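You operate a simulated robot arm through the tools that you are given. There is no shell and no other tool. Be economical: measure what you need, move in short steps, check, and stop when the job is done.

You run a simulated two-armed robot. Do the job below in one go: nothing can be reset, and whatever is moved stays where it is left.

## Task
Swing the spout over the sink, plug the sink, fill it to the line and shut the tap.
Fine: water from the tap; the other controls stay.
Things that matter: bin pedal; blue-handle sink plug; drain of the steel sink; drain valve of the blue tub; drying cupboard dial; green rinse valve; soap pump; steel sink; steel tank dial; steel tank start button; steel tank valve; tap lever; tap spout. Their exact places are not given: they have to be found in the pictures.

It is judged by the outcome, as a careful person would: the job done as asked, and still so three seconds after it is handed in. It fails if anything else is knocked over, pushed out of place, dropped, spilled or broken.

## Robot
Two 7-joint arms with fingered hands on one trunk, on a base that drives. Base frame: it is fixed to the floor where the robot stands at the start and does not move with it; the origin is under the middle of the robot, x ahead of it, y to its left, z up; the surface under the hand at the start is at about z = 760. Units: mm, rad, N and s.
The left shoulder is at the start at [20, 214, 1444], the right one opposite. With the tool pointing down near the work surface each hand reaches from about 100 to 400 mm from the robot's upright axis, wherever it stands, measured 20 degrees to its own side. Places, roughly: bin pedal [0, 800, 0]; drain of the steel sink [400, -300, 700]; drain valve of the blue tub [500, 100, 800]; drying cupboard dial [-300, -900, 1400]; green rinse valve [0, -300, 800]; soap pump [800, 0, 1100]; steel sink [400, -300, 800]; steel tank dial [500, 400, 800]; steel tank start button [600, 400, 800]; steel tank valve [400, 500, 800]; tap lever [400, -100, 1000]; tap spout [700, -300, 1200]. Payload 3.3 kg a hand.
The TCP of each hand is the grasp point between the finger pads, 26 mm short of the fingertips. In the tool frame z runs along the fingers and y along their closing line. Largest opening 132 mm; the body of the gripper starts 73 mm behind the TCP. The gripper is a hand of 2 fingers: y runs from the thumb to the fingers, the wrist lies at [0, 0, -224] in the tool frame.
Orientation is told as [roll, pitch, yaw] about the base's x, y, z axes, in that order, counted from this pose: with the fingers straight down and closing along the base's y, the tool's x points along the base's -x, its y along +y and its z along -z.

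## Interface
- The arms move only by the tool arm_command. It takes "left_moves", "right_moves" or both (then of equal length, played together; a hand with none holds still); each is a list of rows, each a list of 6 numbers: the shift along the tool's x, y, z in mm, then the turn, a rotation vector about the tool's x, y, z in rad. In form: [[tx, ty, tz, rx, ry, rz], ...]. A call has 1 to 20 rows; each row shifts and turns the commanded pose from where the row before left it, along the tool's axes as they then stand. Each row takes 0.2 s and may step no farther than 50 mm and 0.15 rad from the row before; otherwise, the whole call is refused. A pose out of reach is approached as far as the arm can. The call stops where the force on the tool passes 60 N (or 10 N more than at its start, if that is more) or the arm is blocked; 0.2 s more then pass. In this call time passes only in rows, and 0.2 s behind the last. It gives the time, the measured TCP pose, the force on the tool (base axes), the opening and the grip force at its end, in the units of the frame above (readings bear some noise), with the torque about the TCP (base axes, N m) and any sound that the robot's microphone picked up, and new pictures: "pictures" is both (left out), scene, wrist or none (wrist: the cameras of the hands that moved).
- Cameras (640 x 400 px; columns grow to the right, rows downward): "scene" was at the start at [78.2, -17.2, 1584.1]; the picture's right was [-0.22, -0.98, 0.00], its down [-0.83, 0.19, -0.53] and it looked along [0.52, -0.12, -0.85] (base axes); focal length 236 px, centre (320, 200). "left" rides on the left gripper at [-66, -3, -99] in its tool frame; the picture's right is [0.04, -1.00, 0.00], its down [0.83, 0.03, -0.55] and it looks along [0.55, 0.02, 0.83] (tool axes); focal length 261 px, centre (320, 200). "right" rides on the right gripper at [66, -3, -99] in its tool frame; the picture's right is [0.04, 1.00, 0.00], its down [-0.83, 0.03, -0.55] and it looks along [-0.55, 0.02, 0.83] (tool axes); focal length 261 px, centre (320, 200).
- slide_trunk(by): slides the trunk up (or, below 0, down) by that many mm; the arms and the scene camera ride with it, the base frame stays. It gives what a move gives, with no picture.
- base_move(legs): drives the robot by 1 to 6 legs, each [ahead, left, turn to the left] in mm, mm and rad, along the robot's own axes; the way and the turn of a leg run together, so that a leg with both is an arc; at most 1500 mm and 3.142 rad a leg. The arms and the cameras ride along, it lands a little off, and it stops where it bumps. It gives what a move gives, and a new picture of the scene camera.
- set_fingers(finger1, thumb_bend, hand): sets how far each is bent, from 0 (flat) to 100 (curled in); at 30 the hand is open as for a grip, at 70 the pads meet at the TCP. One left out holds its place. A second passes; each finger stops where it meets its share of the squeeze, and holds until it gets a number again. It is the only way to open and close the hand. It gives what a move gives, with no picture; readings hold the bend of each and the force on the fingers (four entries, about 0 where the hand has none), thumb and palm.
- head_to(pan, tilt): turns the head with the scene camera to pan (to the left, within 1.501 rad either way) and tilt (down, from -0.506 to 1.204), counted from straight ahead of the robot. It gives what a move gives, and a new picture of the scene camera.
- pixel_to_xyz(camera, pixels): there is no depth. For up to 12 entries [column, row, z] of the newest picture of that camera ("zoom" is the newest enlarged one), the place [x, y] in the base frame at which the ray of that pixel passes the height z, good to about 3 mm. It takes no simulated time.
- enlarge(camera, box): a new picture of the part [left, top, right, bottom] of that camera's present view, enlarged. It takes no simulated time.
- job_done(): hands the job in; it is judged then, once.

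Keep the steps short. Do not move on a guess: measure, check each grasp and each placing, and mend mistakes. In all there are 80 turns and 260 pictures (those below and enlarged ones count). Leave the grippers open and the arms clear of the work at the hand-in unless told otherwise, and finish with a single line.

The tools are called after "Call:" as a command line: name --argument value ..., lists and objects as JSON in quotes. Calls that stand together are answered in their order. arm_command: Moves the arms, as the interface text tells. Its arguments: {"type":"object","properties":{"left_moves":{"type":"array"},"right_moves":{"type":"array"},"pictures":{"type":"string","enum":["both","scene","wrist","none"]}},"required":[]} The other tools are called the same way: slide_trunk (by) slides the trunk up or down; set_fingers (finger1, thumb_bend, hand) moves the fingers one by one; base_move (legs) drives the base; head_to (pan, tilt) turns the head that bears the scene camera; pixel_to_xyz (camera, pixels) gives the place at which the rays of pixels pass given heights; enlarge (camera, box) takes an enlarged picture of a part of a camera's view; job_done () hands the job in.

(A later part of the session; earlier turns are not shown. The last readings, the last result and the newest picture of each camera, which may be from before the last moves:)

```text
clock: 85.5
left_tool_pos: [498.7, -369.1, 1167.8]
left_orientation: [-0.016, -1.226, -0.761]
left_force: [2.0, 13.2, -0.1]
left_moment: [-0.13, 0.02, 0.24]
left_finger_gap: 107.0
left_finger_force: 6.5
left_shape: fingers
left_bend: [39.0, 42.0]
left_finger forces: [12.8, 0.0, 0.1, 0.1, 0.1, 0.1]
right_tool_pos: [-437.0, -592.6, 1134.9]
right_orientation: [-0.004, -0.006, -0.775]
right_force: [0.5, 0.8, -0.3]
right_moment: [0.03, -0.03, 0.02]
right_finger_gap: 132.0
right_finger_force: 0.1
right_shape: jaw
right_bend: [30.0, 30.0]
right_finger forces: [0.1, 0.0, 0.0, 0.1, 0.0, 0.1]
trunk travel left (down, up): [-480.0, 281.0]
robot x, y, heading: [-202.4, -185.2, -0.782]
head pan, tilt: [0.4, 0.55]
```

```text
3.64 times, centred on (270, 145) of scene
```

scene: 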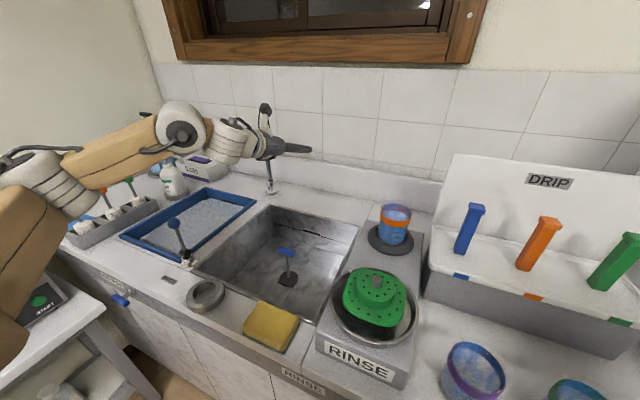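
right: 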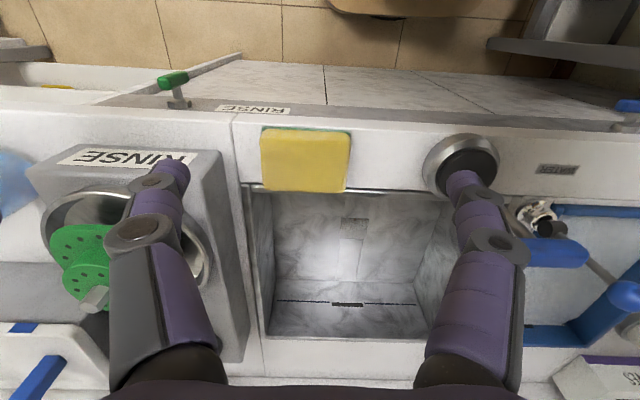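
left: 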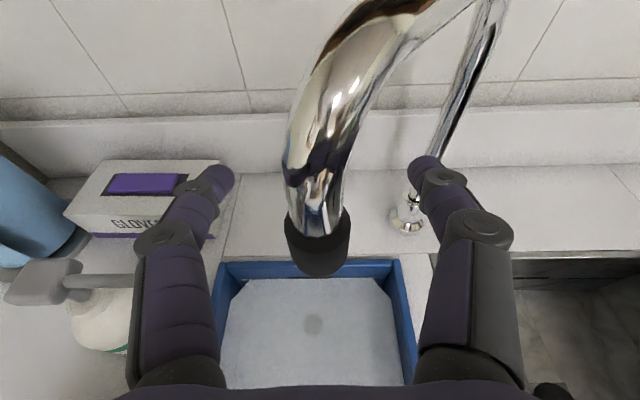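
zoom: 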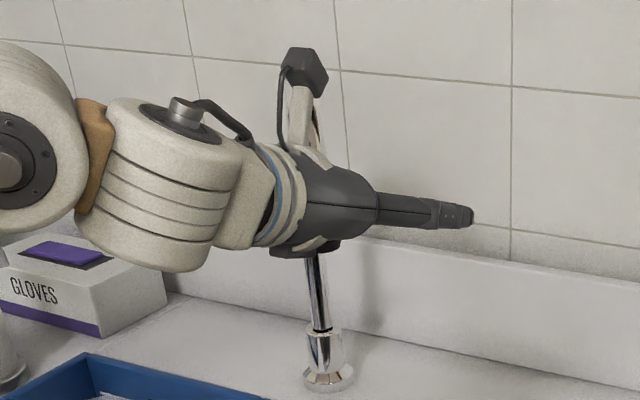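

Corrected for the base shift, the outlet is at about u 600, r -136, which is about 100 mm inside the sink's left wall and well clear of the back. I'll ease off the finger and withdraw straight back.

Call:
arm_command --left_moves '[[0, 12, 0, 0, 0, 0], [0, 6, 0, 0, 0, 0], [0, 0, -40, 0, 0, 0], [0, 0, -40, 0, 0, 0], [0, 0, -40, 0, 0, 0], [0, 0, -30, 0, 0, 0]]'

Call:
enlarge --camera "scene" --box '[180, 90, 360, 310]'

```text
clock: 87.0
left_tool_pos: [408.7, -259.3, 1218.4]
left_orientation: [-0.012, -1.224, -0.763]
left_force: [-0.2, -0.9, -0.1]
left_moment: [-0.01, 0.04, 0.01]
left_finger_gap: 93.9
left_finger_force: 0.1
left_shape: fingers
left_bend: [42.0, 42.0]
left_finger forces: [0.1, 0.1, 0.0, 0.0, 0.0, 0.0]
right_tool_pos: [-437.8, -593.8, 1134.2]
right_orientation: [-0.002, -0.004, -0.778]
right_force: [0.6, -0.2, 0.0]
right_moment: [0.03, 0.02, -0.01]
right_finger_gap: 131.8
right_finger_force: 0.0
right_shape: jaw
right_bend: [30.0, 30.0]
right_finger forces: [0.1, 0.0, 0.1, 0.0, 0.0, 0.0]
trunk travel left (down, up): [-480.0, 281.0]
robot x, y, heading: [-200.3, -180.3, -0.78]
head pan, tilt: [0.4, 0.55]
```

scene: 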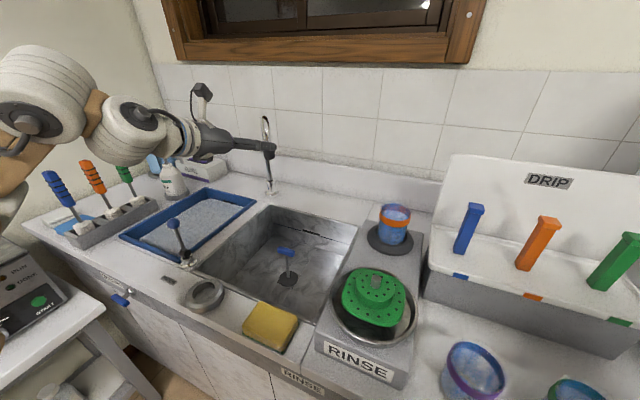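
left: 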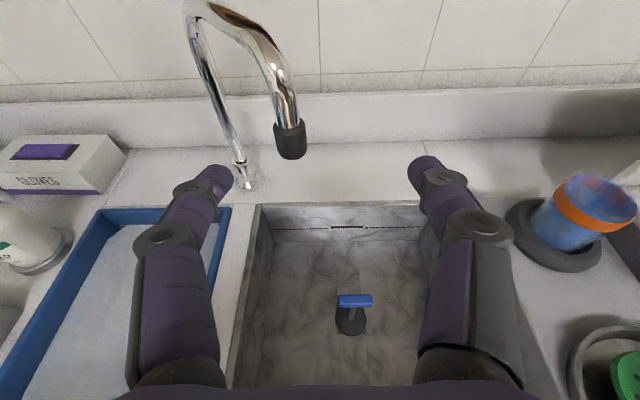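

```text
1.82 times, centred on (270, 200) of scene
```

zoom: 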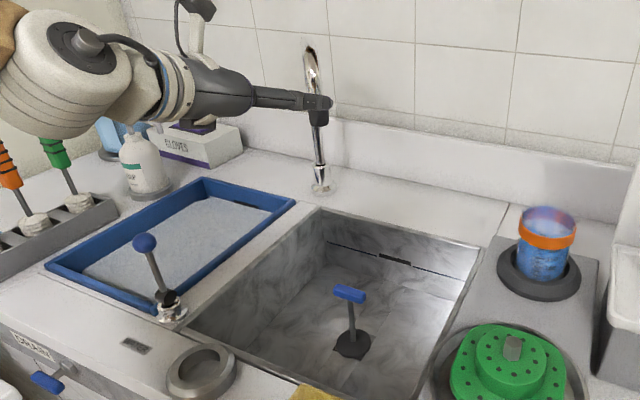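

Nozzle is hanging over the sink. Next I'll study the lever's hinge closely.

Call:
enlarge --camera "scene" --box '[150, 205, 230, 280]'

Call:
pixel_to_xyz --camera "left" --pixels '[[291, 157, 1130], [291, 157, 1140], [340, 227, 800], [263, 206, 890], [228, 385, 890]]'

Call:
pixel_to_xyz --camera "scene" --pixels '[[174, 224, 1036], [174, 224, 1030], [186, 262, 900], [186, 252, 920]]'

```text
5.33 times, centred on (190, 242) of scene
```

zoom: 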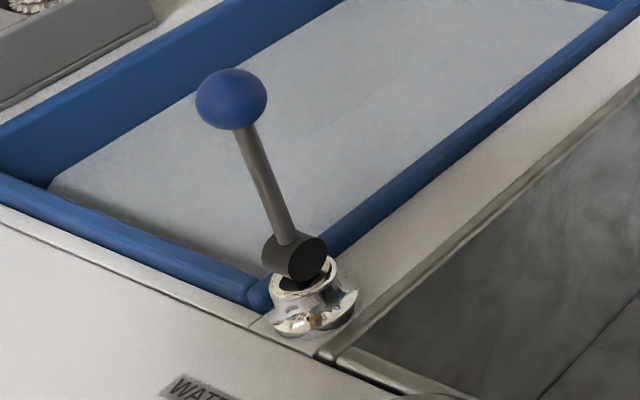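

```text
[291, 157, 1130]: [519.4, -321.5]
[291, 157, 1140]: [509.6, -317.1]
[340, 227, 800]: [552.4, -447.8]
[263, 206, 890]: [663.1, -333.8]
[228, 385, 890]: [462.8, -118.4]
```

```text
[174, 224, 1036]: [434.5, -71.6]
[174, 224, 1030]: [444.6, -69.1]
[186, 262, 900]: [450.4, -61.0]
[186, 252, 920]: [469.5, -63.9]
```

The hinge pin runs along the counter (r), so the lever swings toward or away from me. The ball is at u≈365, r≈-262, z≈1031 and stands vertical when shut. I'll bring the left hand upright above the ball.

Call:
arm_command --left_moves '[[15, 20, -9, 0, 0.15, 0], [16.1, 20, -6.7, 0, 0.15, 0], [16.9, 20, -4.2, 0, 0.15, 0], [17.3, 20, -1.5, 0, 0.15, 0], [17.3, 20, 1, 0, 0.15, 0], [17, 20, 3.6, 0, 0.15, 0], [16.3, 20, 6.1, 0, 0.15, 0], [15.2, 20, 8.5, 0, 0.15, 0]]'

Call:
head_to --pan 0.55 --tilt 0.75

```text
clock: 88.8
left_tool_pos: [457.2, -110.4, 1070.3]
left_orientation: [-0.003, -0.031, -0.78]
left_force: [-0.1, -0.4, -1.4]
left_moment: [0.01, 0.02, -0.02]
left_finger_gap: 94.1
left_finger_force: 0.0
left_shape: fingers
left_bend: [42.0, 42.0]
left_finger forces: [0.0, 0.0, 0.0, 0.0, 0.0, 0.0]
left hand out of reach, approached as far as the arm can: row 7, 8
right_tool_pos: [-436.5, -595.5, 1133.6]
right_orientation: [-0.002, -0.001, -0.777]
right_force: [0.7, -0.3, 0.2]
right_moment: [-0.01, 0.01, -0.01]
right_finger_gap: 131.9
right_finger_force: 0.1
right_shape: jaw
right_bend: [30.0, 30.0]
right_finger forces: [0.0, 0.1, 0.0, 0.1, 0.0, 0.1]
trunk travel left (down, up): [-480.0, 281.0]
robot x, y, heading: [-203.7, -181.9, -0.777]
head pan, tilt: [0.4, 0.55]
```

scene: 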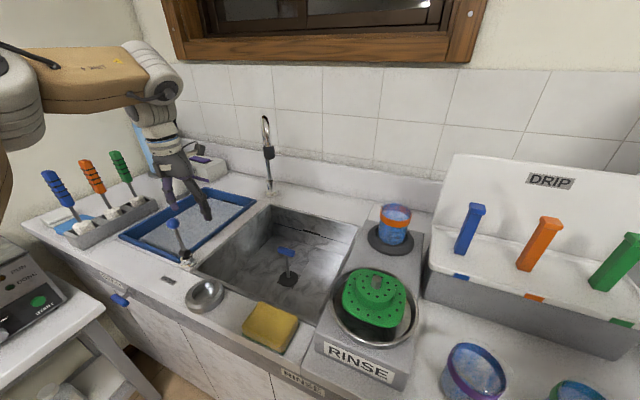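
left: 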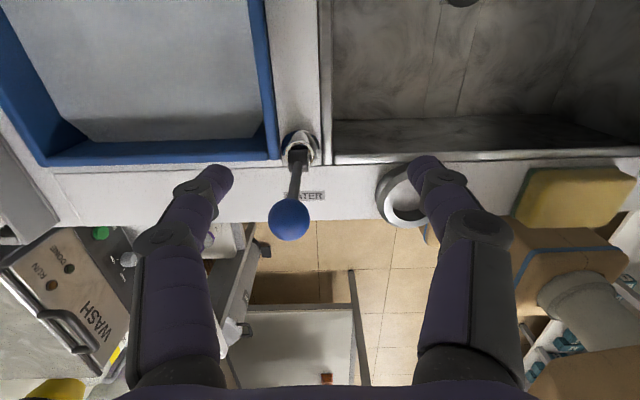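

```text
clock: 89.5
left_tool_pos: [456.0, -109.7, 1073.3]
left_orientation: [-0.003, -0.032, -0.779]
left_force: [1.0, 0.5, -0.1]
left_moment: [-0.01, 0.02, 0.02]
left_finger_gap: 94.1
left_finger_force: 0.0
left_shape: fingers
left_bend: [42.0, 42.0]
left_finger forces: [0.1, 0.0, 0.0, 0.0, 0.1, 0.0]
right_tool_pos: [-438.3, -594.3, 1133.8]
right_orientation: [-0.002, -0.004, -0.776]
right_force: [-0.7, 0.1, 0.1]
right_moment: [0.0, 0.01, -0.02]
right_finger_gap: 132.1
right_finger_force: 0.0
right_shape: jaw
right_bend: [30.0, 30.0]
right_finger forces: [0.0, 0.0, 0.1, 0.0, 0.1, 0.0]
trunk travel left (down, up): [-480.0, 281.0]
robot x, y, heading: [-204.6, -186.0, -0.777]
head pan, tilt: [0.55, 0.75]
```

scene: 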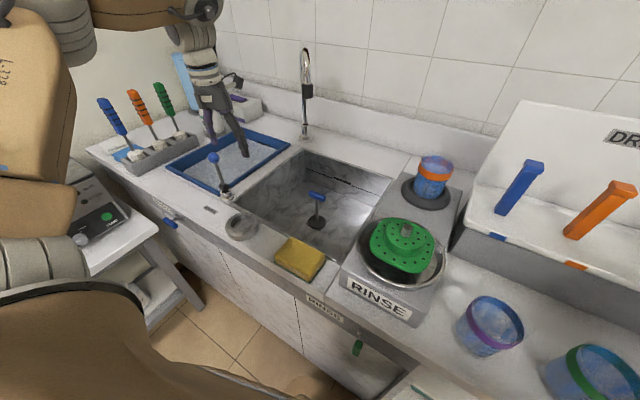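

Call:
pixel_to_xyz --camera "left" --pixels '[[289, 219, 1031], [289, 219, 1040], [299, 155, 910], [299, 150, 900]]'

Call:
enlarge --camera "left" --box '[230, 100, 370, 250]'

```text
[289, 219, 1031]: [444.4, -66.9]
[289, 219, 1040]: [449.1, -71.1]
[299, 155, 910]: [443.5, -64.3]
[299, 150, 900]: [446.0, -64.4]
```

```text
2.67 times, centred on (300, 175) of left
```

zoom: 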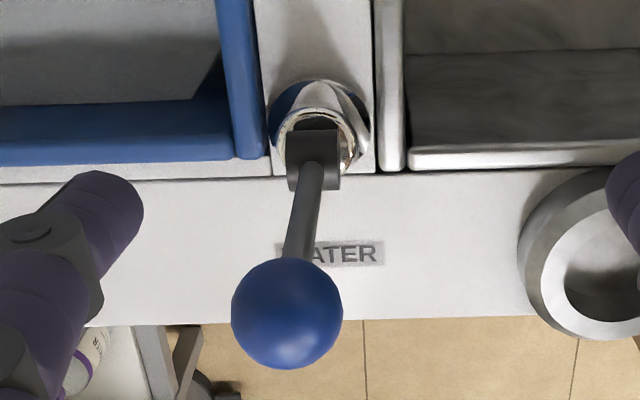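

The hinge axis is confirmed along the counter; the ball is 38 back, 22 left and 41 below the TCP. I'll move over and down around it.

Call:
arm_command --left_moves '[[19, 11, -5, 0, 0, 0], [19, 11, 0, 0, 0, 0], [0, 0, 22, 0, 0, 0], [0, 0, 22, 0, 0, 0]]'

Call:
enlarge --camera "scene" --box '[170, 120, 290, 210]'

```text
clock: 90.5
left_tool_pos: [454.0, -78.7, 1010.0]
left_orientation: [-0.003, -0.026, -0.777]
left_force: [-0.2, 0.4, 0.3]
left_moment: [-0.01, -0.06, -0.01]
left_finger_gap: 93.9
left_finger_force: 0.0
left_shape: fingers
left_bend: [42.0, 42.0]
left_finger forces: [0.1, 0.0, 0.0, 0.0, 0.0, 0.0]
left hand out of reach, approached as far as the arm can: row 1, 2
right_tool_pos: [-438.6, -594.8, 1134.4]
right_orientation: [0.0, -0.004, -0.777]
right_force: [-0.1, -0.2, -0.3]
right_moment: [0.0, 0.0, 0.01]
right_finger_gap: 131.7
right_finger_force: 0.1
right_shape: jaw
right_bend: [30.0, 30.0]
right_finger forces: [0.2, 0.1, 0.1, 0.0, 0.0, 0.1]
trunk travel left (down, up): [-480.0, 281.0]
robot x, y, heading: [-204.6, -182.3, -0.775]
head pan, tilt: [0.55, 0.75]
```

scene: 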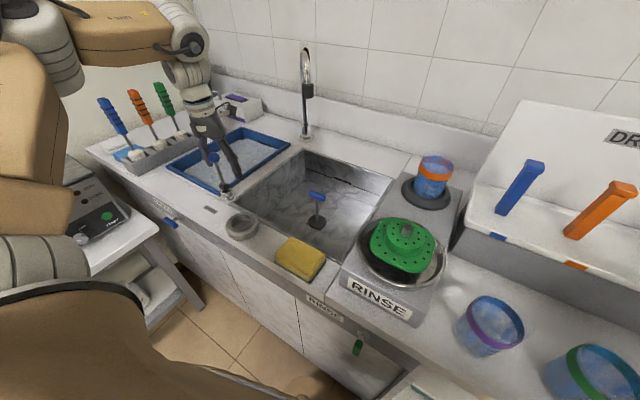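
left: 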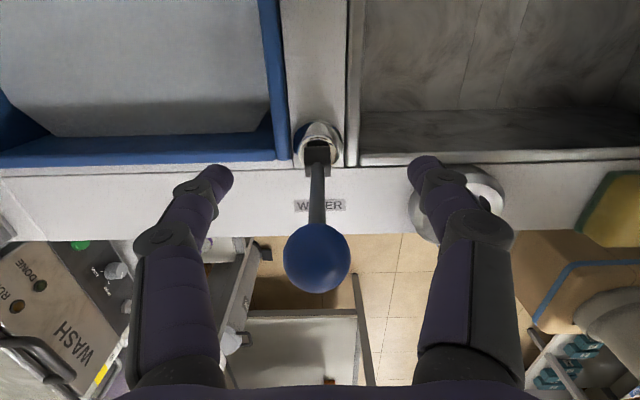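

```text
4.44 times, centred on (230, 165) of scene
```

zoom: 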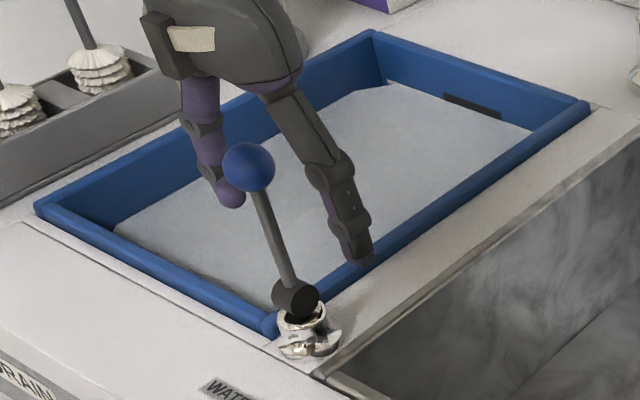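

I'm 14 too far ahead and 21 too low. I'll raise with the trunk by 22 and shift back 14.

Call:
slide_trunk --by 22

Call:
arm_command --left_moves '[[7, 0, 0, 0, 0, 0], [7, 0, 0, 0, 0, 0]]' --pictures "wrist"

```text
clock: 91.2
left_tool_pos: [454.2, -78.3, 1032.0]
left_orientation: [-0.004, -0.025, -0.775]
left_force: [-0.4, 0.9, 0.3]
left_moment: [-0.06, 0.0, -0.01]
left_finger_gap: 93.9
left_finger_force: 0.0
left_shape: fingers
left_bend: [42.0, 42.0]
left_finger forces: [0.0, 0.0, 0.0, 0.0, 0.1, 0.1]
right_tool_pos: [-438.9, -595.3, 1155.3]
right_orientation: [-0.002, -0.004, -0.777]
right_force: [-0.8, 0.2, -0.5]
right_moment: [0.01, 0.0, -0.01]
right_finger_gap: 131.9
right_finger_force: 0.1
right_shape: jaw
right_bend: [30.0, 30.0]
right_finger forces: [0.1, 0.0, 0.0, 0.0, 0.0, 0.0]
trunk travel left (down, up): [-502.0, 259.0]
robot x, y, heading: [-203.3, -185.7, -0.773]
head pan, tilt: [0.55, 0.75]
```

```text
clock: 91.8
left_tool_pos: [443.9, -67.7, 1031.9]
left_orientation: [-0.004, -0.026, -0.777]
left_force: [-0.3, 0.0, -0.8]
left_moment: [0.02, 0.0, 0.0]
left_finger_gap: 94.0
left_finger_force: 0.0
left_shape: fingers
left_bend: [42.0, 42.0]
left_finger forces: [0.0, 0.1, 0.1, 0.1, 0.1, 0.1]
right_tool_pos: [-438.2, -594.6, 1156.7]
right_orientation: [-0.003, -0.003, -0.777]
right_force: [0.8, 0.9, 0.6]
right_moment: [0.04, -0.05, -0.02]
right_finger_gap: 131.7
right_finger_force: 0.1
right_shape: jaw
right_bend: [30.0, 30.0]
right_finger forces: [0.0, 0.0, 0.0, 0.0, 0.1, 0.0]
trunk travel left (down, up): [-502.0, 259.0]
robot x, y, heading: [-203.3, -180.1, -0.774]
head pan, tilt: [0.55, 0.75]
```

left: 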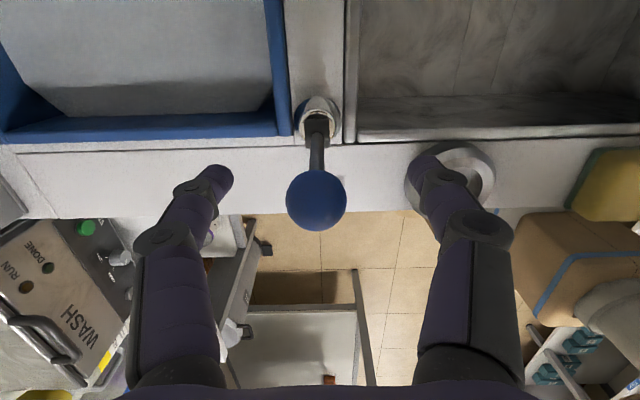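

The ball is exactly at the TCP, pixel (317,200). Closing on it.

Call:
set_fingers --hand "left" --finger1 68 --thumb_bend 68

Call:
enlarge --camera "scene" --box '[170, 60, 400, 240]'

Call:
enlarge --camera "left" --box '[220, 80, 420, 260]'

```text
clock: 92.8
left_tool_pos: [444.2, -69.2, 1032.0]
left_orientation: [-0.007, -0.024, -0.776]
left_force: [1.8, 0.4, -0.1]
left_moment: [0.02, -0.02, 0.01]
left_finger_gap: 10.4
left_finger_force: 1.0
left_shape: fingers
left_bend: [67.0, 68.0]
left_finger forces: [1.0, 0.0, 0.0, 0.1, 0.6, 0.1]
right_tool_pos: [-438.4, -594.6, 1156.3]
right_orientation: [-0.002, -0.003, -0.776]
right_force: [-0.6, 0.2, 0.2]
right_moment: [-0.02, -0.02, 0.02]
right_finger_gap: 131.9
right_finger_force: 0.1
right_shape: jaw
right_bend: [30.0, 30.0]
right_finger forces: [0.1, 0.0, 0.0, 0.0, 0.1, 0.0]
trunk travel left (down, up): [-502.0, 259.0]
robot x, y, heading: [-201.1, -182.7, -0.773]
head pan, tilt: [0.55, 0.75]
```

```text
2.22 times, centred on (285, 150) of scene
```

zoom: 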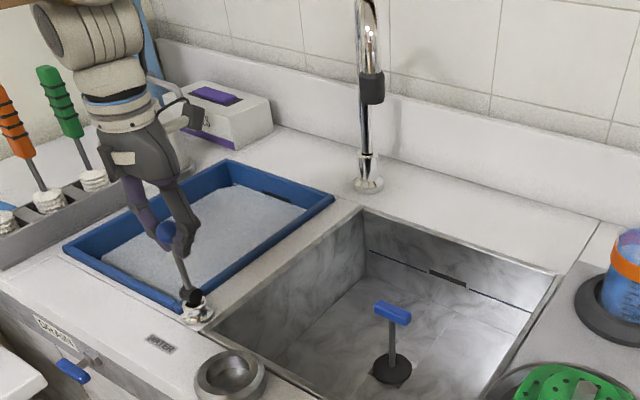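

```text
2.22 times, centred on (320, 170) of left
```

zoom: 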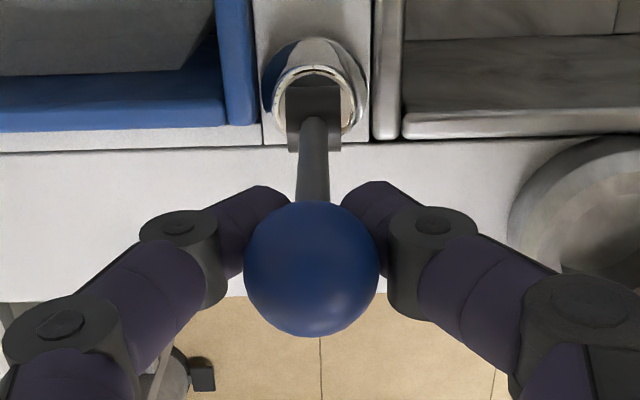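

Call:
set_fingers --hand "left" --finger1 75 --thumb_bend 75

Call:
arm_command --left_moves '[[5, 0, 0, 0, 0, 0], [5, 0, 0, 0, 0, 0]]' --pictures "both"

```text
clock: 93.8
left_tool_pos: [444.4, -69.6, 1031.6]
left_orientation: [-0.006, -0.024, -0.778]
left_force: [-3.0, -0.7, -10.2]
left_moment: [0.07, -0.02, 0.01]
left_finger_gap: 6.8
left_finger_force: 8.6
left_shape: fingers
left_bend: [71.0, 68.0]
left_finger forces: [5.8, 0.0, 0.0, 0.0, 10.9, 0.0]
right_tool_pos: [-437.1, -596.3, 1156.8]
right_orientation: [-0.001, -0.004, -0.777]
right_force: [-0.5, -0.4, 0.6]
right_moment: [-0.01, 0.0, 0.01]
right_finger_gap: 132.0
right_finger_force: 0.0
right_shape: jaw
right_bend: [30.0, 30.0]
right_finger forces: [0.0, 0.1, 0.0, 0.0, 0.0, 0.0]
trunk travel left (down, up): [-502.0, 259.0]
robot x, y, heading: [-204.5, -183.0, -0.78]
head pan, tilt: [0.55, 0.75]
```

```text
clock: 94.4
left_tool_pos: [436.8, -61.3, 1030.5]
left_orientation: [-0.006, -0.024, -0.776]
left_force: [-0.7, -3.7, -11.0]
left_moment: [0.04, -0.11, -0.01]
left_finger_gap: 6.5
left_finger_force: 8.6
left_shape: fingers
left_bend: [71.0, 68.0]
left_finger forces: [6.0, 0.1, 0.0, 0.0, 11.4, 0.1]
right_tool_pos: [-437.4, -594.8, 1155.7]
right_orientation: [-0.003, -0.003, -0.778]
right_force: [0.6, 0.5, -0.1]
right_moment: [-0.01, 0.01, 0.0]
right_finger_gap: 131.9
right_finger_force: 0.2
right_shape: jaw
right_bend: [30.0, 30.0]
right_finger forces: [0.0, 0.1, 0.0, 0.1, 0.0, 0.0]
trunk travel left (down, up): [-502.0, 259.0]
robot x, y, heading: [-201.5, -182.0, -0.777]
head pan, tilt: [0.55, 0.75]
```

scene: 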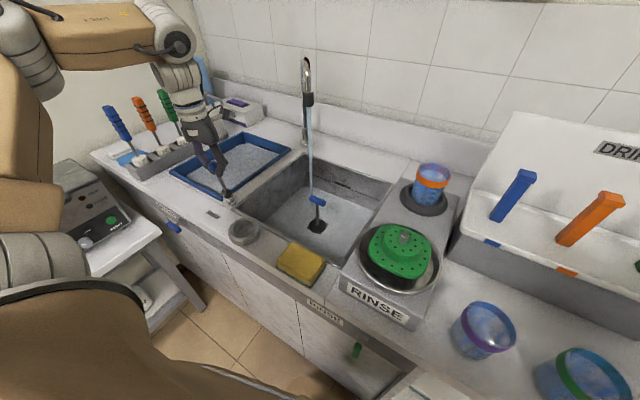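
left: 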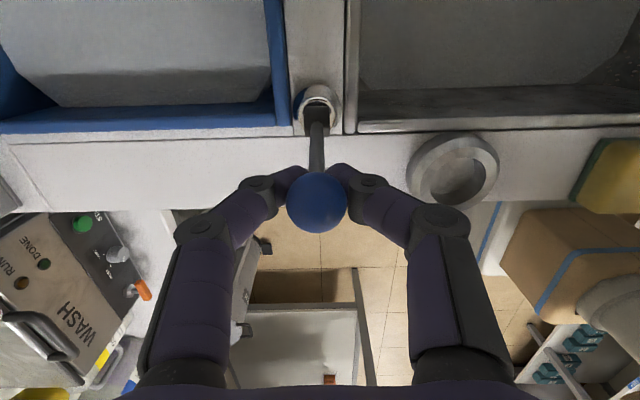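

Water is flowing after only 10 mm of pull toward me, straight into the sink. I'll check the level and lines right away.

Call:
enlarge --camera "scene" --box '[230, 130, 400, 250]'

```text
3.33 times, centred on (315, 190) of scene
```

zoom: 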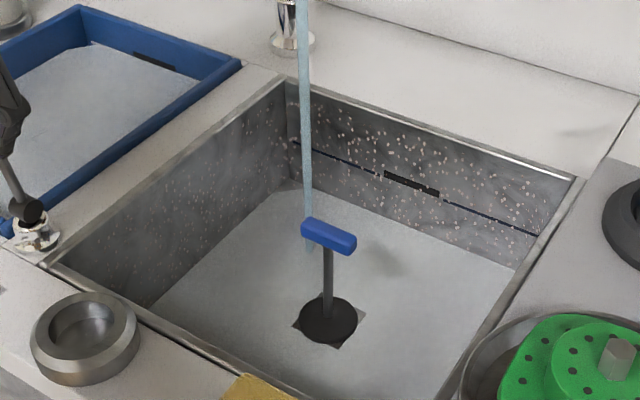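

There's a thin water layer with some splash dots on the walls inside the sink. I'll hold for about 1.2 s and watch the rate.

Call:
arm_command --left_moves '[[0, 0, 0, 0, 0, 0], [0, 0, 0, 0, 0, 0], [0, 0, 0, 0, 0, 0], [0, 0, 0, 0, 0, 0], [0, 0, 0, 0, 0, 0]]' --pictures "scene"

Call:
enlarge --camera "scene" --box '[230, 130, 400, 250]'

```text
clock: 95.6
left_tool_pos: [437.9, -62.0, 1031.7]
left_orientation: [-0.004, -0.024, -0.778]
left_force: [-0.7, -3.1, -10.3]
left_moment: [0.02, -0.07, -0.01]
left_finger_gap: 6.8
left_finger_force: 9.2
left_shape: fingers
left_bend: [71.0, 68.0]
left_finger forces: [6.0, 0.1, 0.0, 0.0, 11.5, 0.0]
right_tool_pos: [-436.9, -594.5, 1156.0]
right_orientation: [-0.002, -0.004, -0.776]
right_force: [0.0, 0.3, 0.1]
right_moment: [0.01, 0.02, -0.01]
right_finger_gap: 132.0
right_finger_force: 0.0
right_shape: jaw
right_bend: [30.0, 30.0]
right_finger forces: [0.0, 0.0, 0.0, 0.1, 0.1, 0.0]
trunk travel left (down, up): [-502.0, 259.0]
robot x, y, heading: [-202.1, -181.2, -0.781]
head pan, tilt: [0.55, 0.75]
```

scene: 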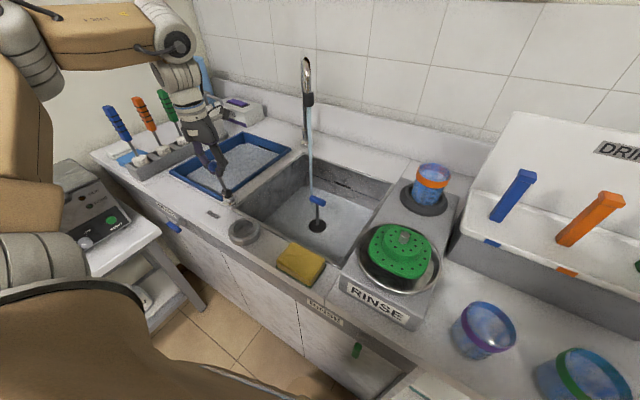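

```text
3.33 times, centred on (315, 190) of scene
```

zoom: 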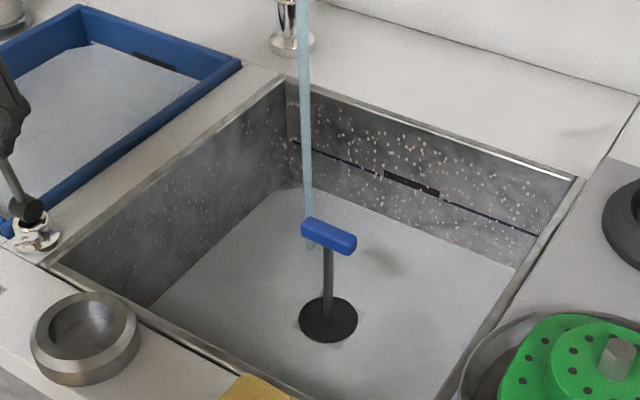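

The level rises slowly, with the drain corners now covered and the plug holding. I'll hold 4 s.

Call:
arm_command --left_moves '[[0, 0, 0, 0, 0, 0], [0, 0, 0, 0, 0, 0], [0, 0, 0, 0, 0, 0], [0, 0, 0, 0, 0, 0], [0, 0, 0, 0, 0, 0], [0, 0, 0, 0, 0, 0], [0, 0, 0, 0, 0, 0], [0, 0, 0, 0, 0, 0], [0, 0, 0, 0, 0, 0], [0, 0, 0, 0, 0, 0], [0, 0, 0, 0, 0, 0], [0, 0, 0, 0, 0, 0], [0, 0, 0, 0, 0, 0], [0, 0, 0, 0, 0, 0], [0, 0, 0, 0, 0, 0], [0, 0, 0, 0, 0, 0], [0, 0, 0, 0, 0, 0], [0, 0, 0, 0, 0, 0], [0, 0, 0, 0, 0, 0], [0, 0, 0, 0, 0, 0]]' --pictures "none"

Call:
enlarge --camera "scene" --box '[230, 130, 400, 250]'

```text
clock: 99.8
left_tool_pos: [437.4, -62.2, 1032.3]
left_orientation: [-0.005, -0.025, -0.776]
left_force: [-0.8, -3.0, -11.1]
left_moment: [0.05, -0.11, -0.02]
left_finger_gap: 7.0
left_finger_force: 8.8
left_shape: fingers
left_bend: [71.0, 68.0]
left_finger forces: [6.2, 0.0, 0.0, 0.0, 11.5, 0.0]
right_tool_pos: [-437.0, -595.0, 1155.7]
right_orientation: [-0.003, -0.004, -0.777]
right_force: [0.0, 0.3, -1.0]
right_moment: [0.0, -0.01, 0.0]
right_finger_gap: 132.0
right_finger_force: 0.0
right_shape: jaw
right_bend: [30.0, 30.0]
right_finger forces: [0.1, 0.0, 0.0, 0.0, 0.0, 0.0]
trunk travel left (down, up): [-502.0, 259.0]
robot x, y, heading: [-205.0, -183.1, -0.779]
head pan, tilt: [0.55, 0.75]
```

```text
3.33 times, centred on (315, 190) of scene
```

zoom: 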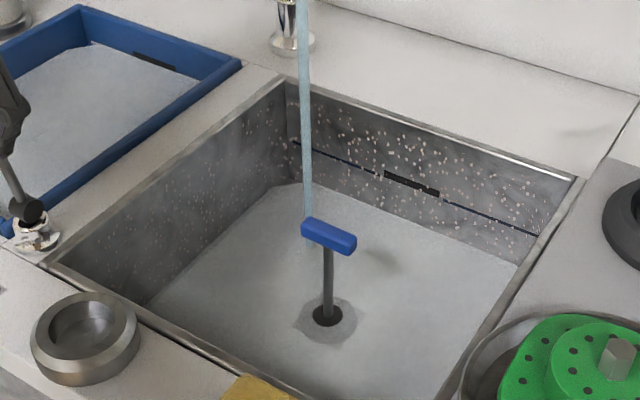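

About 4 px of rise out of the roughly 48 px needed, in 5 s. It's slow and safe. I'll hold about 12 s, with pictures only at the end.

Call:
arm_command --left_moves '[[0, 0, 0, 0, 0, 0], [0, 0, 0, 0, 0, 0], [0, 0, 0, 0, 0, 0], [0, 0, 0, 0, 0, 0], [0, 0, 0, 0, 0, 0], [0, 0, 0, 0, 0, 0], [0, 0, 0, 0, 0, 0], [0, 0, 0, 0, 0, 0], [0, 0, 0, 0, 0, 0], [0, 0, 0, 0, 0, 0], [0, 0, 0, 0, 0, 0], [0, 0, 0, 0, 0, 0], [0, 0, 0, 0, 0, 0], [0, 0, 0, 0, 0, 0], [0, 0, 0, 0, 0, 0], [0, 0, 0, 0, 0, 0], [0, 0, 0, 0, 0, 0], [0, 0, 0, 0, 0, 0], [0, 0, 0, 0, 0, 0], [0, 0, 0, 0, 0, 0]]' --pictures "none"

Call:
arm_command --left_moves '[[0, 0, 0, 0, 0, 0], [0, 0, 0, 0, 0, 0], [0, 0, 0, 0, 0, 0], [0, 0, 0, 0, 0, 0], [0, 0, 0, 0, 0, 0], [0, 0, 0, 0, 0, 0], [0, 0, 0, 0, 0, 0], [0, 0, 0, 0, 0, 0], [0, 0, 0, 0, 0, 0], [0, 0, 0, 0, 0, 0], [0, 0, 0, 0, 0, 0], [0, 0, 0, 0, 0, 0], [0, 0, 0, 0, 0, 0], [0, 0, 0, 0, 0, 0], [0, 0, 0, 0, 0, 0], [0, 0, 0, 0, 0, 0], [0, 0, 0, 0, 0, 0], [0, 0, 0, 0, 0, 0], [0, 0, 0, 0, 0, 0], [0, 0, 0, 0, 0, 0]]' --pictures "none"

Call:
enlarge --camera "scene" --box '[230, 130, 400, 250]'

```text
clock: 104.0
left_tool_pos: [437.0, -62.0, 1031.2]
left_orientation: [-0.005, -0.025, -0.777]
left_force: [-1.2, -2.4, -9.7]
left_moment: [0.05, -0.08, -0.02]
left_finger_gap: 7.1
left_finger_force: 8.8
left_shape: fingers
left_bend: [71.0, 68.0]
left_finger forces: [6.1, 0.0, 0.1, 0.0, 11.5, 0.0]
right_tool_pos: [-437.2, -594.5, 1154.8]
right_orientation: [-0.001, -0.003, -0.776]
right_force: [0.7, 0.2, 0.0]
right_moment: [-0.01, -0.01, 0.01]
right_finger_gap: 132.0
right_finger_force: 0.1
right_shape: jaw
right_bend: [30.0, 30.0]
right_finger forces: [0.0, 0.0, 0.0, 0.1, 0.0, 0.0]
trunk travel left (down, up): [-502.0, 259.0]
robot x, y, heading: [-201.1, -182.5, -0.776]
head pan, tilt: [0.55, 0.75]
```

```text
clock: 108.2
left_tool_pos: [438.4, -62.4, 1030.9]
left_orientation: [-0.004, -0.023, -0.776]
left_force: [-0.9, -2.7, -11.1]
left_moment: [0.05, -0.13, -0.03]
left_finger_gap: 7.3
left_finger_force: 8.9
left_shape: fingers
left_bend: [71.0, 68.0]
left_finger forces: [6.2, 0.0, 0.0, 0.0, 11.5, 0.0]
right_tool_pos: [-438.5, -593.7, 1156.2]
right_orientation: [-0.002, -0.004, -0.778]
right_force: [-0.5, 0.4, -0.2]
right_moment: [0.02, -0.01, 0.0]
right_finger_gap: 131.7
right_finger_force: 0.1
right_shape: jaw
right_bend: [30.0, 30.0]
right_finger forces: [0.1, 0.0, 0.1, 0.1, 0.0, 0.0]
trunk travel left (down, up): [-502.0, 259.0]
robot x, y, heading: [-199.7, -182.6, -0.781]
head pan, tilt: [0.55, 0.75]
```

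```text
3.33 times, centred on (315, 190) of scene
```

zoom: 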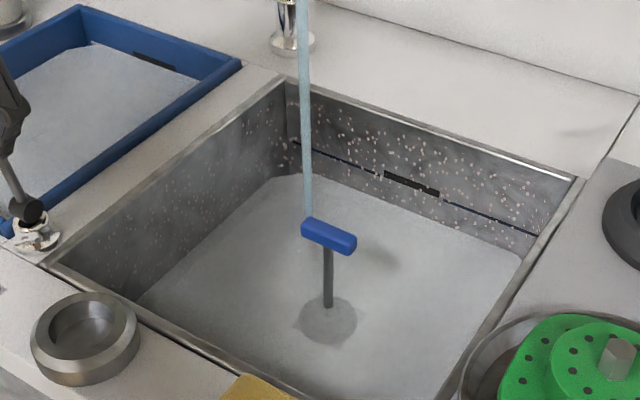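

The level rises about 1 px/s. It's at row 174 on the left corner (line at 142) and 257 on the right (line 236). I'll hold another 12.6 s and check.

Call:
arm_command --left_moves '[[0, 0, 0, 0, 0, 0], [0, 0, 0, 0, 0, 0], [0, 0, 0, 0, 0, 0], [0, 0, 0, 0, 0, 0], [0, 0, 0, 0, 0, 0], [0, 0, 0, 0, 0, 0], [0, 0, 0, 0, 0, 0], [0, 0, 0, 0, 0, 0], [0, 0, 0, 0, 0, 0], [0, 0, 0, 0, 0, 0], [0, 0, 0, 0, 0, 0], [0, 0, 0, 0, 0, 0], [0, 0, 0, 0, 0, 0], [0, 0, 0, 0, 0, 0], [0, 0, 0, 0, 0, 0], [0, 0, 0, 0, 0, 0], [0, 0, 0, 0, 0, 0], [0, 0, 0, 0, 0, 0], [0, 0, 0, 0, 0, 0], [0, 0, 0, 0, 0, 0]]' --pictures "none"

Call:
arm_command --left_moves '[[0, 0, 0, 0, 0, 0], [0, 0, 0, 0, 0, 0], [0, 0, 0, 0, 0, 0], [0, 0, 0, 0, 0, 0], [0, 0, 0, 0, 0, 0], [0, 0, 0, 0, 0, 0], [0, 0, 0, 0, 0, 0], [0, 0, 0, 0, 0, 0], [0, 0, 0, 0, 0, 0], [0, 0, 0, 0, 0, 0], [0, 0, 0, 0, 0, 0], [0, 0, 0, 0, 0, 0], [0, 0, 0, 0, 0, 0], [0, 0, 0, 0, 0, 0], [0, 0, 0, 0, 0, 0], [0, 0, 0, 0, 0, 0], [0, 0, 0, 0, 0, 0], [0, 0, 0, 0, 0, 0], [0, 0, 0, 0, 0, 0], [0, 0, 0, 0, 0, 0]]' --pictures "none"

Call:
arm_command --left_moves '[[0, 0, 0, 0, 0, 0], [0, 0, 0, 0, 0, 0], [0, 0, 0, 0, 0, 0], [0, 0, 0, 0, 0, 0], [0, 0, 0, 0, 0, 0], [0, 0, 0, 0, 0, 0], [0, 0, 0, 0, 0, 0], [0, 0, 0, 0, 0, 0], [0, 0, 0, 0, 0, 0], [0, 0, 0, 0, 0, 0], [0, 0, 0, 0, 0, 0], [0, 0, 0, 0, 0, 0], [0, 0, 0, 0, 0, 0], [0, 0, 0, 0, 0, 0], [0, 0, 0, 0, 0, 0], [0, 0, 0, 0, 0, 0], [0, 0, 0, 0, 0, 0], [0, 0, 0, 0, 0, 0], [0, 0, 0, 0, 0, 0], [0, 0, 0, 0, 0, 0]]' --pictures "none"

Call:
enlarge --camera "scene" --box '[230, 130, 400, 250]'

```text
clock: 112.4
left_tool_pos: [437.0, -62.0, 1032.1]
left_orientation: [-0.004, -0.024, -0.777]
left_force: [-1.6, -3.3, -10.4]
left_moment: [0.03, -0.1, 0.03]
left_finger_gap: 6.8
left_finger_force: 8.8
left_shape: fingers
left_bend: [71.0, 68.0]
left_finger forces: [6.2, 0.0, 0.1, 0.0, 11.5, 0.1]
right_tool_pos: [-437.8, -594.8, 1156.1]
right_orientation: [0.0, -0.003, -0.778]
right_force: [0.5, 0.2, 0.4]
right_moment: [0.0, -0.02, -0.02]
right_finger_gap: 131.9
right_finger_force: 0.1
right_shape: jaw
right_bend: [30.0, 30.0]
right_finger forces: [0.0, 0.0, 0.0, 0.1, 0.1, 0.1]
trunk travel left (down, up): [-502.0, 259.0]
robot x, y, heading: [-203.9, -182.8, -0.776]
head pan, tilt: [0.55, 0.75]
```

```text
clock: 116.6
left_tool_pos: [437.8, -61.5, 1031.2]
left_orientation: [-0.007, -0.024, -0.777]
left_force: [-0.7, -2.5, -11.2]
left_moment: [0.07, -0.11, 0.03]
left_finger_gap: 7.0
left_finger_force: 8.8
left_shape: fingers
left_bend: [71.0, 68.0]
left_finger forces: [6.2, 0.1, 0.1, 0.1, 11.5, 0.0]
right_tool_pos: [-437.5, -594.7, 1155.5]
right_orientation: [-0.002, -0.003, -0.779]
right_force: [0.6, 0.4, -0.2]
right_moment: [-0.01, -0.03, 0.03]
right_finger_gap: 132.0
right_finger_force: 0.2
right_shape: jaw
right_bend: [30.0, 30.0]
right_finger forces: [0.0, 0.0, 0.0, 0.0, 0.0, 0.0]
trunk travel left (down, up): [-502.0, 259.0]
robot x, y, heading: [-201.9, -183.9, -0.78]
head pan, tilt: [0.55, 0.75]
```

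```text
clock: 120.8
left_tool_pos: [436.6, -62.9, 1030.9]
left_orientation: [-0.004, -0.025, -0.778]
left_force: [-1.3, -3.6, -11.0]
left_moment: [0.08, -0.09, 0.01]
left_finger_gap: 6.9
left_finger_force: 8.9
left_shape: fingers
left_bend: [71.0, 68.0]
left_finger forces: [6.3, 0.0, 0.1, 0.1, 11.5, 0.0]
right_tool_pos: [-438.0, -595.5, 1156.4]
right_orientation: [-0.003, -0.002, -0.778]
right_force: [0.3, 0.9, 0.4]
right_moment: [-0.02, -0.01, 0.0]
right_finger_gap: 131.8
right_finger_force: 0.1
right_shape: jaw
right_bend: [30.0, 30.0]
right_finger forces: [0.0, 0.0, 0.0, 0.0, 0.1, 0.0]
trunk travel left (down, up): [-502.0, 259.0]
robot x, y, heading: [-204.5, -181.4, -0.777]
head pan, tilt: [0.55, 0.75]
```

```text
3.33 times, centred on (315, 190) of scene
```

zoom: 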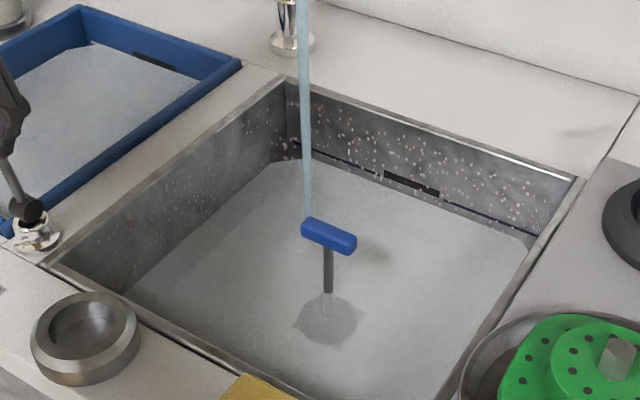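

The left corner is now at row 159 and the right about 247, roughly 13 s to go. I'll hold 8.4 s and then look closely.

Call:
arm_command --left_moves '[[0, 0, 0, 0, 0, 0], [0, 0, 0, 0, 0, 0], [0, 0, 0, 0, 0, 0], [0, 0, 0, 0, 0, 0], [0, 0, 0, 0, 0, 0], [0, 0, 0, 0, 0, 0], [0, 0, 0, 0, 0, 0], [0, 0, 0, 0, 0, 0], [0, 0, 0, 0, 0, 0], [0, 0, 0, 0, 0, 0], [0, 0, 0, 0, 0, 0], [0, 0, 0, 0, 0, 0], [0, 0, 0, 0, 0, 0], [0, 0, 0, 0, 0, 0], [0, 0, 0, 0, 0, 0], [0, 0, 0, 0, 0, 0], [0, 0, 0, 0, 0, 0], [0, 0, 0, 0, 0, 0], [0, 0, 0, 0, 0, 0], [0, 0, 0, 0, 0, 0]]' --pictures "none"

Call:
arm_command --left_moves '[[0, 0, 0, 0, 0, 0], [0, 0, 0, 0, 0, 0], [0, 0, 0, 0, 0, 0], [0, 0, 0, 0, 0, 0], [0, 0, 0, 0, 0, 0], [0, 0, 0, 0, 0, 0], [0, 0, 0, 0, 0, 0], [0, 0, 0, 0, 0, 0], [0, 0, 0, 0, 0, 0], [0, 0, 0, 0, 0, 0], [0, 0, 0, 0, 0, 0], [0, 0, 0, 0, 0, 0], [0, 0, 0, 0, 0, 0], [0, 0, 0, 0, 0, 0], [0, 0, 0, 0, 0, 0], [0, 0, 0, 0, 0, 0], [0, 0, 0, 0, 0, 0], [0, 0, 0, 0, 0, 0], [0, 0, 0, 0, 0, 0], [0, 0, 0, 0, 0, 0]]' --pictures "none"

Call:
enlarge --camera "scene" --box '[300, 160, 390, 216]'

```text
clock: 125.0
left_tool_pos: [437.0, -61.4, 1030.8]
left_orientation: [-0.006, -0.024, -0.775]
left_force: [-1.1, -2.6, -9.9]
left_moment: [0.06, -0.08, 0.0]
left_finger_gap: 7.0
left_finger_force: 9.0
left_shape: fingers
left_bend: [71.0, 68.0]
left_finger forces: [6.3, 0.1, 0.0, 0.1, 11.5, 0.0]
right_tool_pos: [-437.1, -594.4, 1155.5]
right_orientation: [-0.002, -0.004, -0.776]
right_force: [-0.5, -0.2, -0.8]
right_moment: [0.0, 0.0, 0.02]
right_finger_gap: 131.8
right_finger_force: 0.2
right_shape: jaw
right_bend: [30.0, 30.0]
right_finger forces: [0.0, 0.0, 0.0, 0.0, 0.0, 0.0]
trunk travel left (down, up): [-502.0, 259.0]
robot x, y, heading: [-203.2, -185.4, -0.776]
head pan, tilt: [0.55, 0.75]
```

```text
clock: 129.2
left_tool_pos: [436.7, -62.1, 1030.9]
left_orientation: [-0.004, -0.024, -0.777]
left_force: [-1.3, -2.9, -10.0]
left_moment: [0.05, -0.12, -0.01]
left_finger_gap: 6.9
left_finger_force: 9.3
left_shape: fingers
left_bend: [71.0, 68.0]
left_finger forces: [6.3, 0.0, 0.0, 0.0, 11.4, 0.0]
right_tool_pos: [-436.8, -595.1, 1156.1]
right_orientation: [-0.002, -0.004, -0.776]
right_force: [-1.1, 1.2, -0.1]
right_moment: [0.01, -0.01, -0.01]
right_finger_gap: 132.0
right_finger_force: 0.1
right_shape: jaw
right_bend: [30.0, 30.0]
right_finger forces: [0.0, 0.0, 0.1, 0.1, 0.0, 0.0]
trunk travel left (down, up): [-502.0, 259.0]
robot x, y, heading: [-200.9, -182.1, -0.781]
head pan, tilt: [0.55, 0.75]
```

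```text
7.11 times, centred on (345, 188) of scene
```

zoom: 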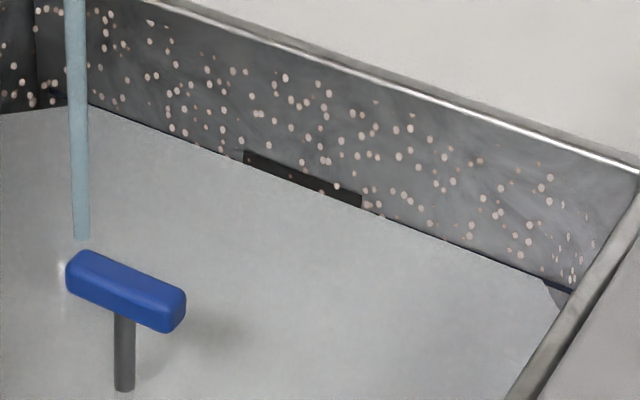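

The water is right at the line: the thin line just touches the surface and half of the thick mark shows. I'll shut the tap now by pushing the lever back.

Call:
arm_command --left_moves '[[-6, 0, 0, 0, 0, 0], [-6, 0, 0, 0, 0, 0]]' --pictures "scene"

Call:
enlarge --camera "scene" --box '[290, 50, 390, 216]'

Call:
enlarge --camera "scene" --box '[300, 160, 390, 216]'

```text
clock: 129.8
left_tool_pos: [443.3, -67.9, 1032.3]
left_orientation: [-0.004, -0.024, -0.776]
left_force: [-5.8, 0.7, -8.7]
left_moment: [0.1, -0.05, -0.02]
left_finger_gap: 6.8
left_finger_force: 9.1
left_shape: fingers
left_bend: [72.0, 68.0]
left_finger forces: [6.7, 0.1, 0.0, 0.1, 11.4, 0.0]
right_tool_pos: [-438.0, -593.6, 1157.1]
right_orientation: [-0.002, -0.002, -0.776]
right_force: [0.0, 0.2, -0.5]
right_moment: [0.01, -0.02, 0.04]
right_finger_gap: 131.9
right_finger_force: 0.1
right_shape: jaw
right_bend: [30.0, 30.0]
right_finger forces: [0.0, 0.0, 0.0, 0.1, 0.1, 0.0]
trunk travel left (down, up): [-502.0, 259.0]
robot x, y, heading: [-200.7, -183.5, -0.773]
head pan, tilt: [0.55, 0.75]
```

scene: 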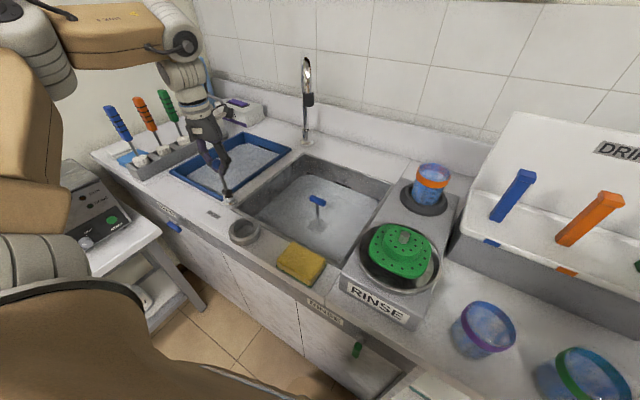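

```text
2.41 times, centred on (340, 133) of scene
```

zoom: 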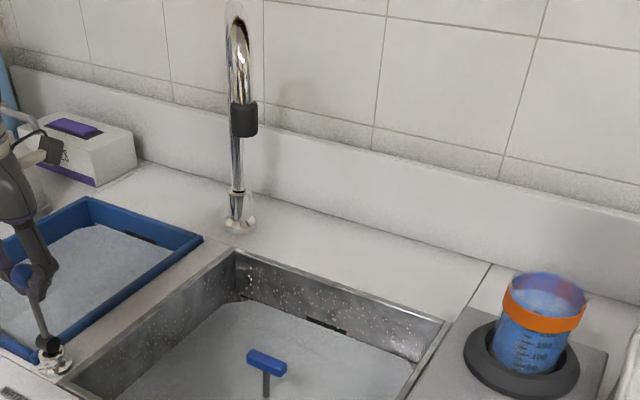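

```text
7.11 times, centred on (345, 188) of scene
```

zoom: 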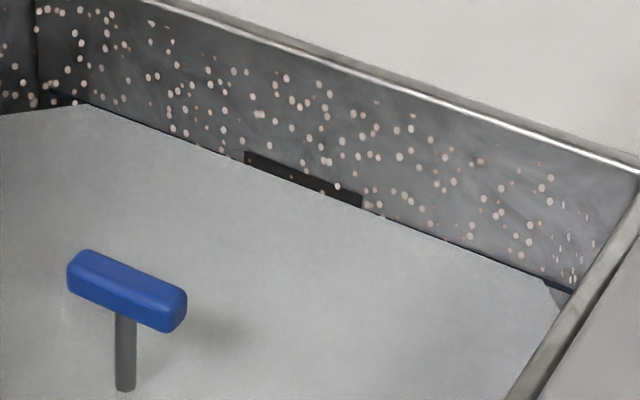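

The flow has stopped and the surface sits at the line. I'll nudge the lever 2 mm to its original upright position and look for any drip before letting go.

Call:
arm_command --left_moves '[[-2, 0, 0, 0, 0, 0], [0, 0, 0, 0, 0, 0], [0, 0, 0, 0, 0, 0]]' --pictures "wrist"

Call:
enlarge --camera "scene" --box '[280, 60, 360, 216]'

```text
clock: 130.6
left_tool_pos: [446.4, -70.6, 1032.2]
left_orientation: [-0.004, -0.025, -0.777]
left_force: [-7.6, 3.4, -8.8]
left_moment: [0.1, -0.03, -0.06]
left_finger_gap: 6.4
left_finger_force: 7.7
left_shape: fingers
left_bend: [72.0, 68.0]
left_finger forces: [5.8, 0.0, 0.0, 0.0, 10.4, 0.0]
right_tool_pos: [-438.4, -594.4, 1155.8]
right_orientation: [-0.002, -0.005, -0.777]
right_force: [0.4, 0.4, -0.7]
right_moment: [0.01, -0.04, -0.01]
right_finger_gap: 132.0
right_finger_force: 0.0
right_shape: jaw
right_bend: [30.0, 30.0]
right_finger forces: [0.1, 0.0, 0.0, 0.0, 0.0, 0.1]
trunk travel left (down, up): [-502.0, 259.0]
robot x, y, heading: [-200.9, -180.0, -0.78]
head pan, tilt: [0.55, 0.75]
```

left: 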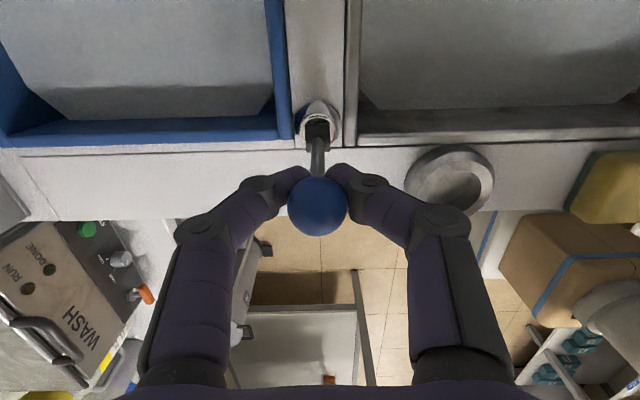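

```text
2.56 times, centred on (320, 138) of scene
```

zoom: 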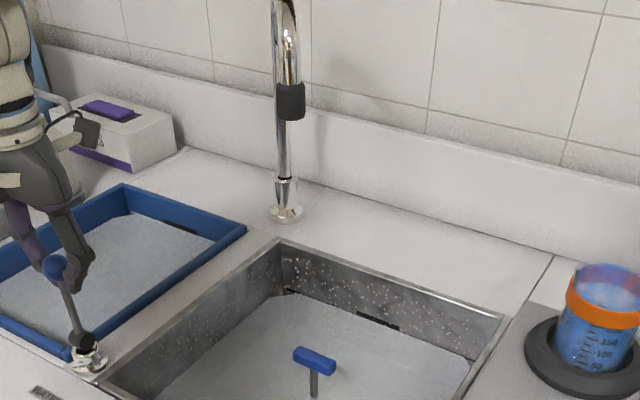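

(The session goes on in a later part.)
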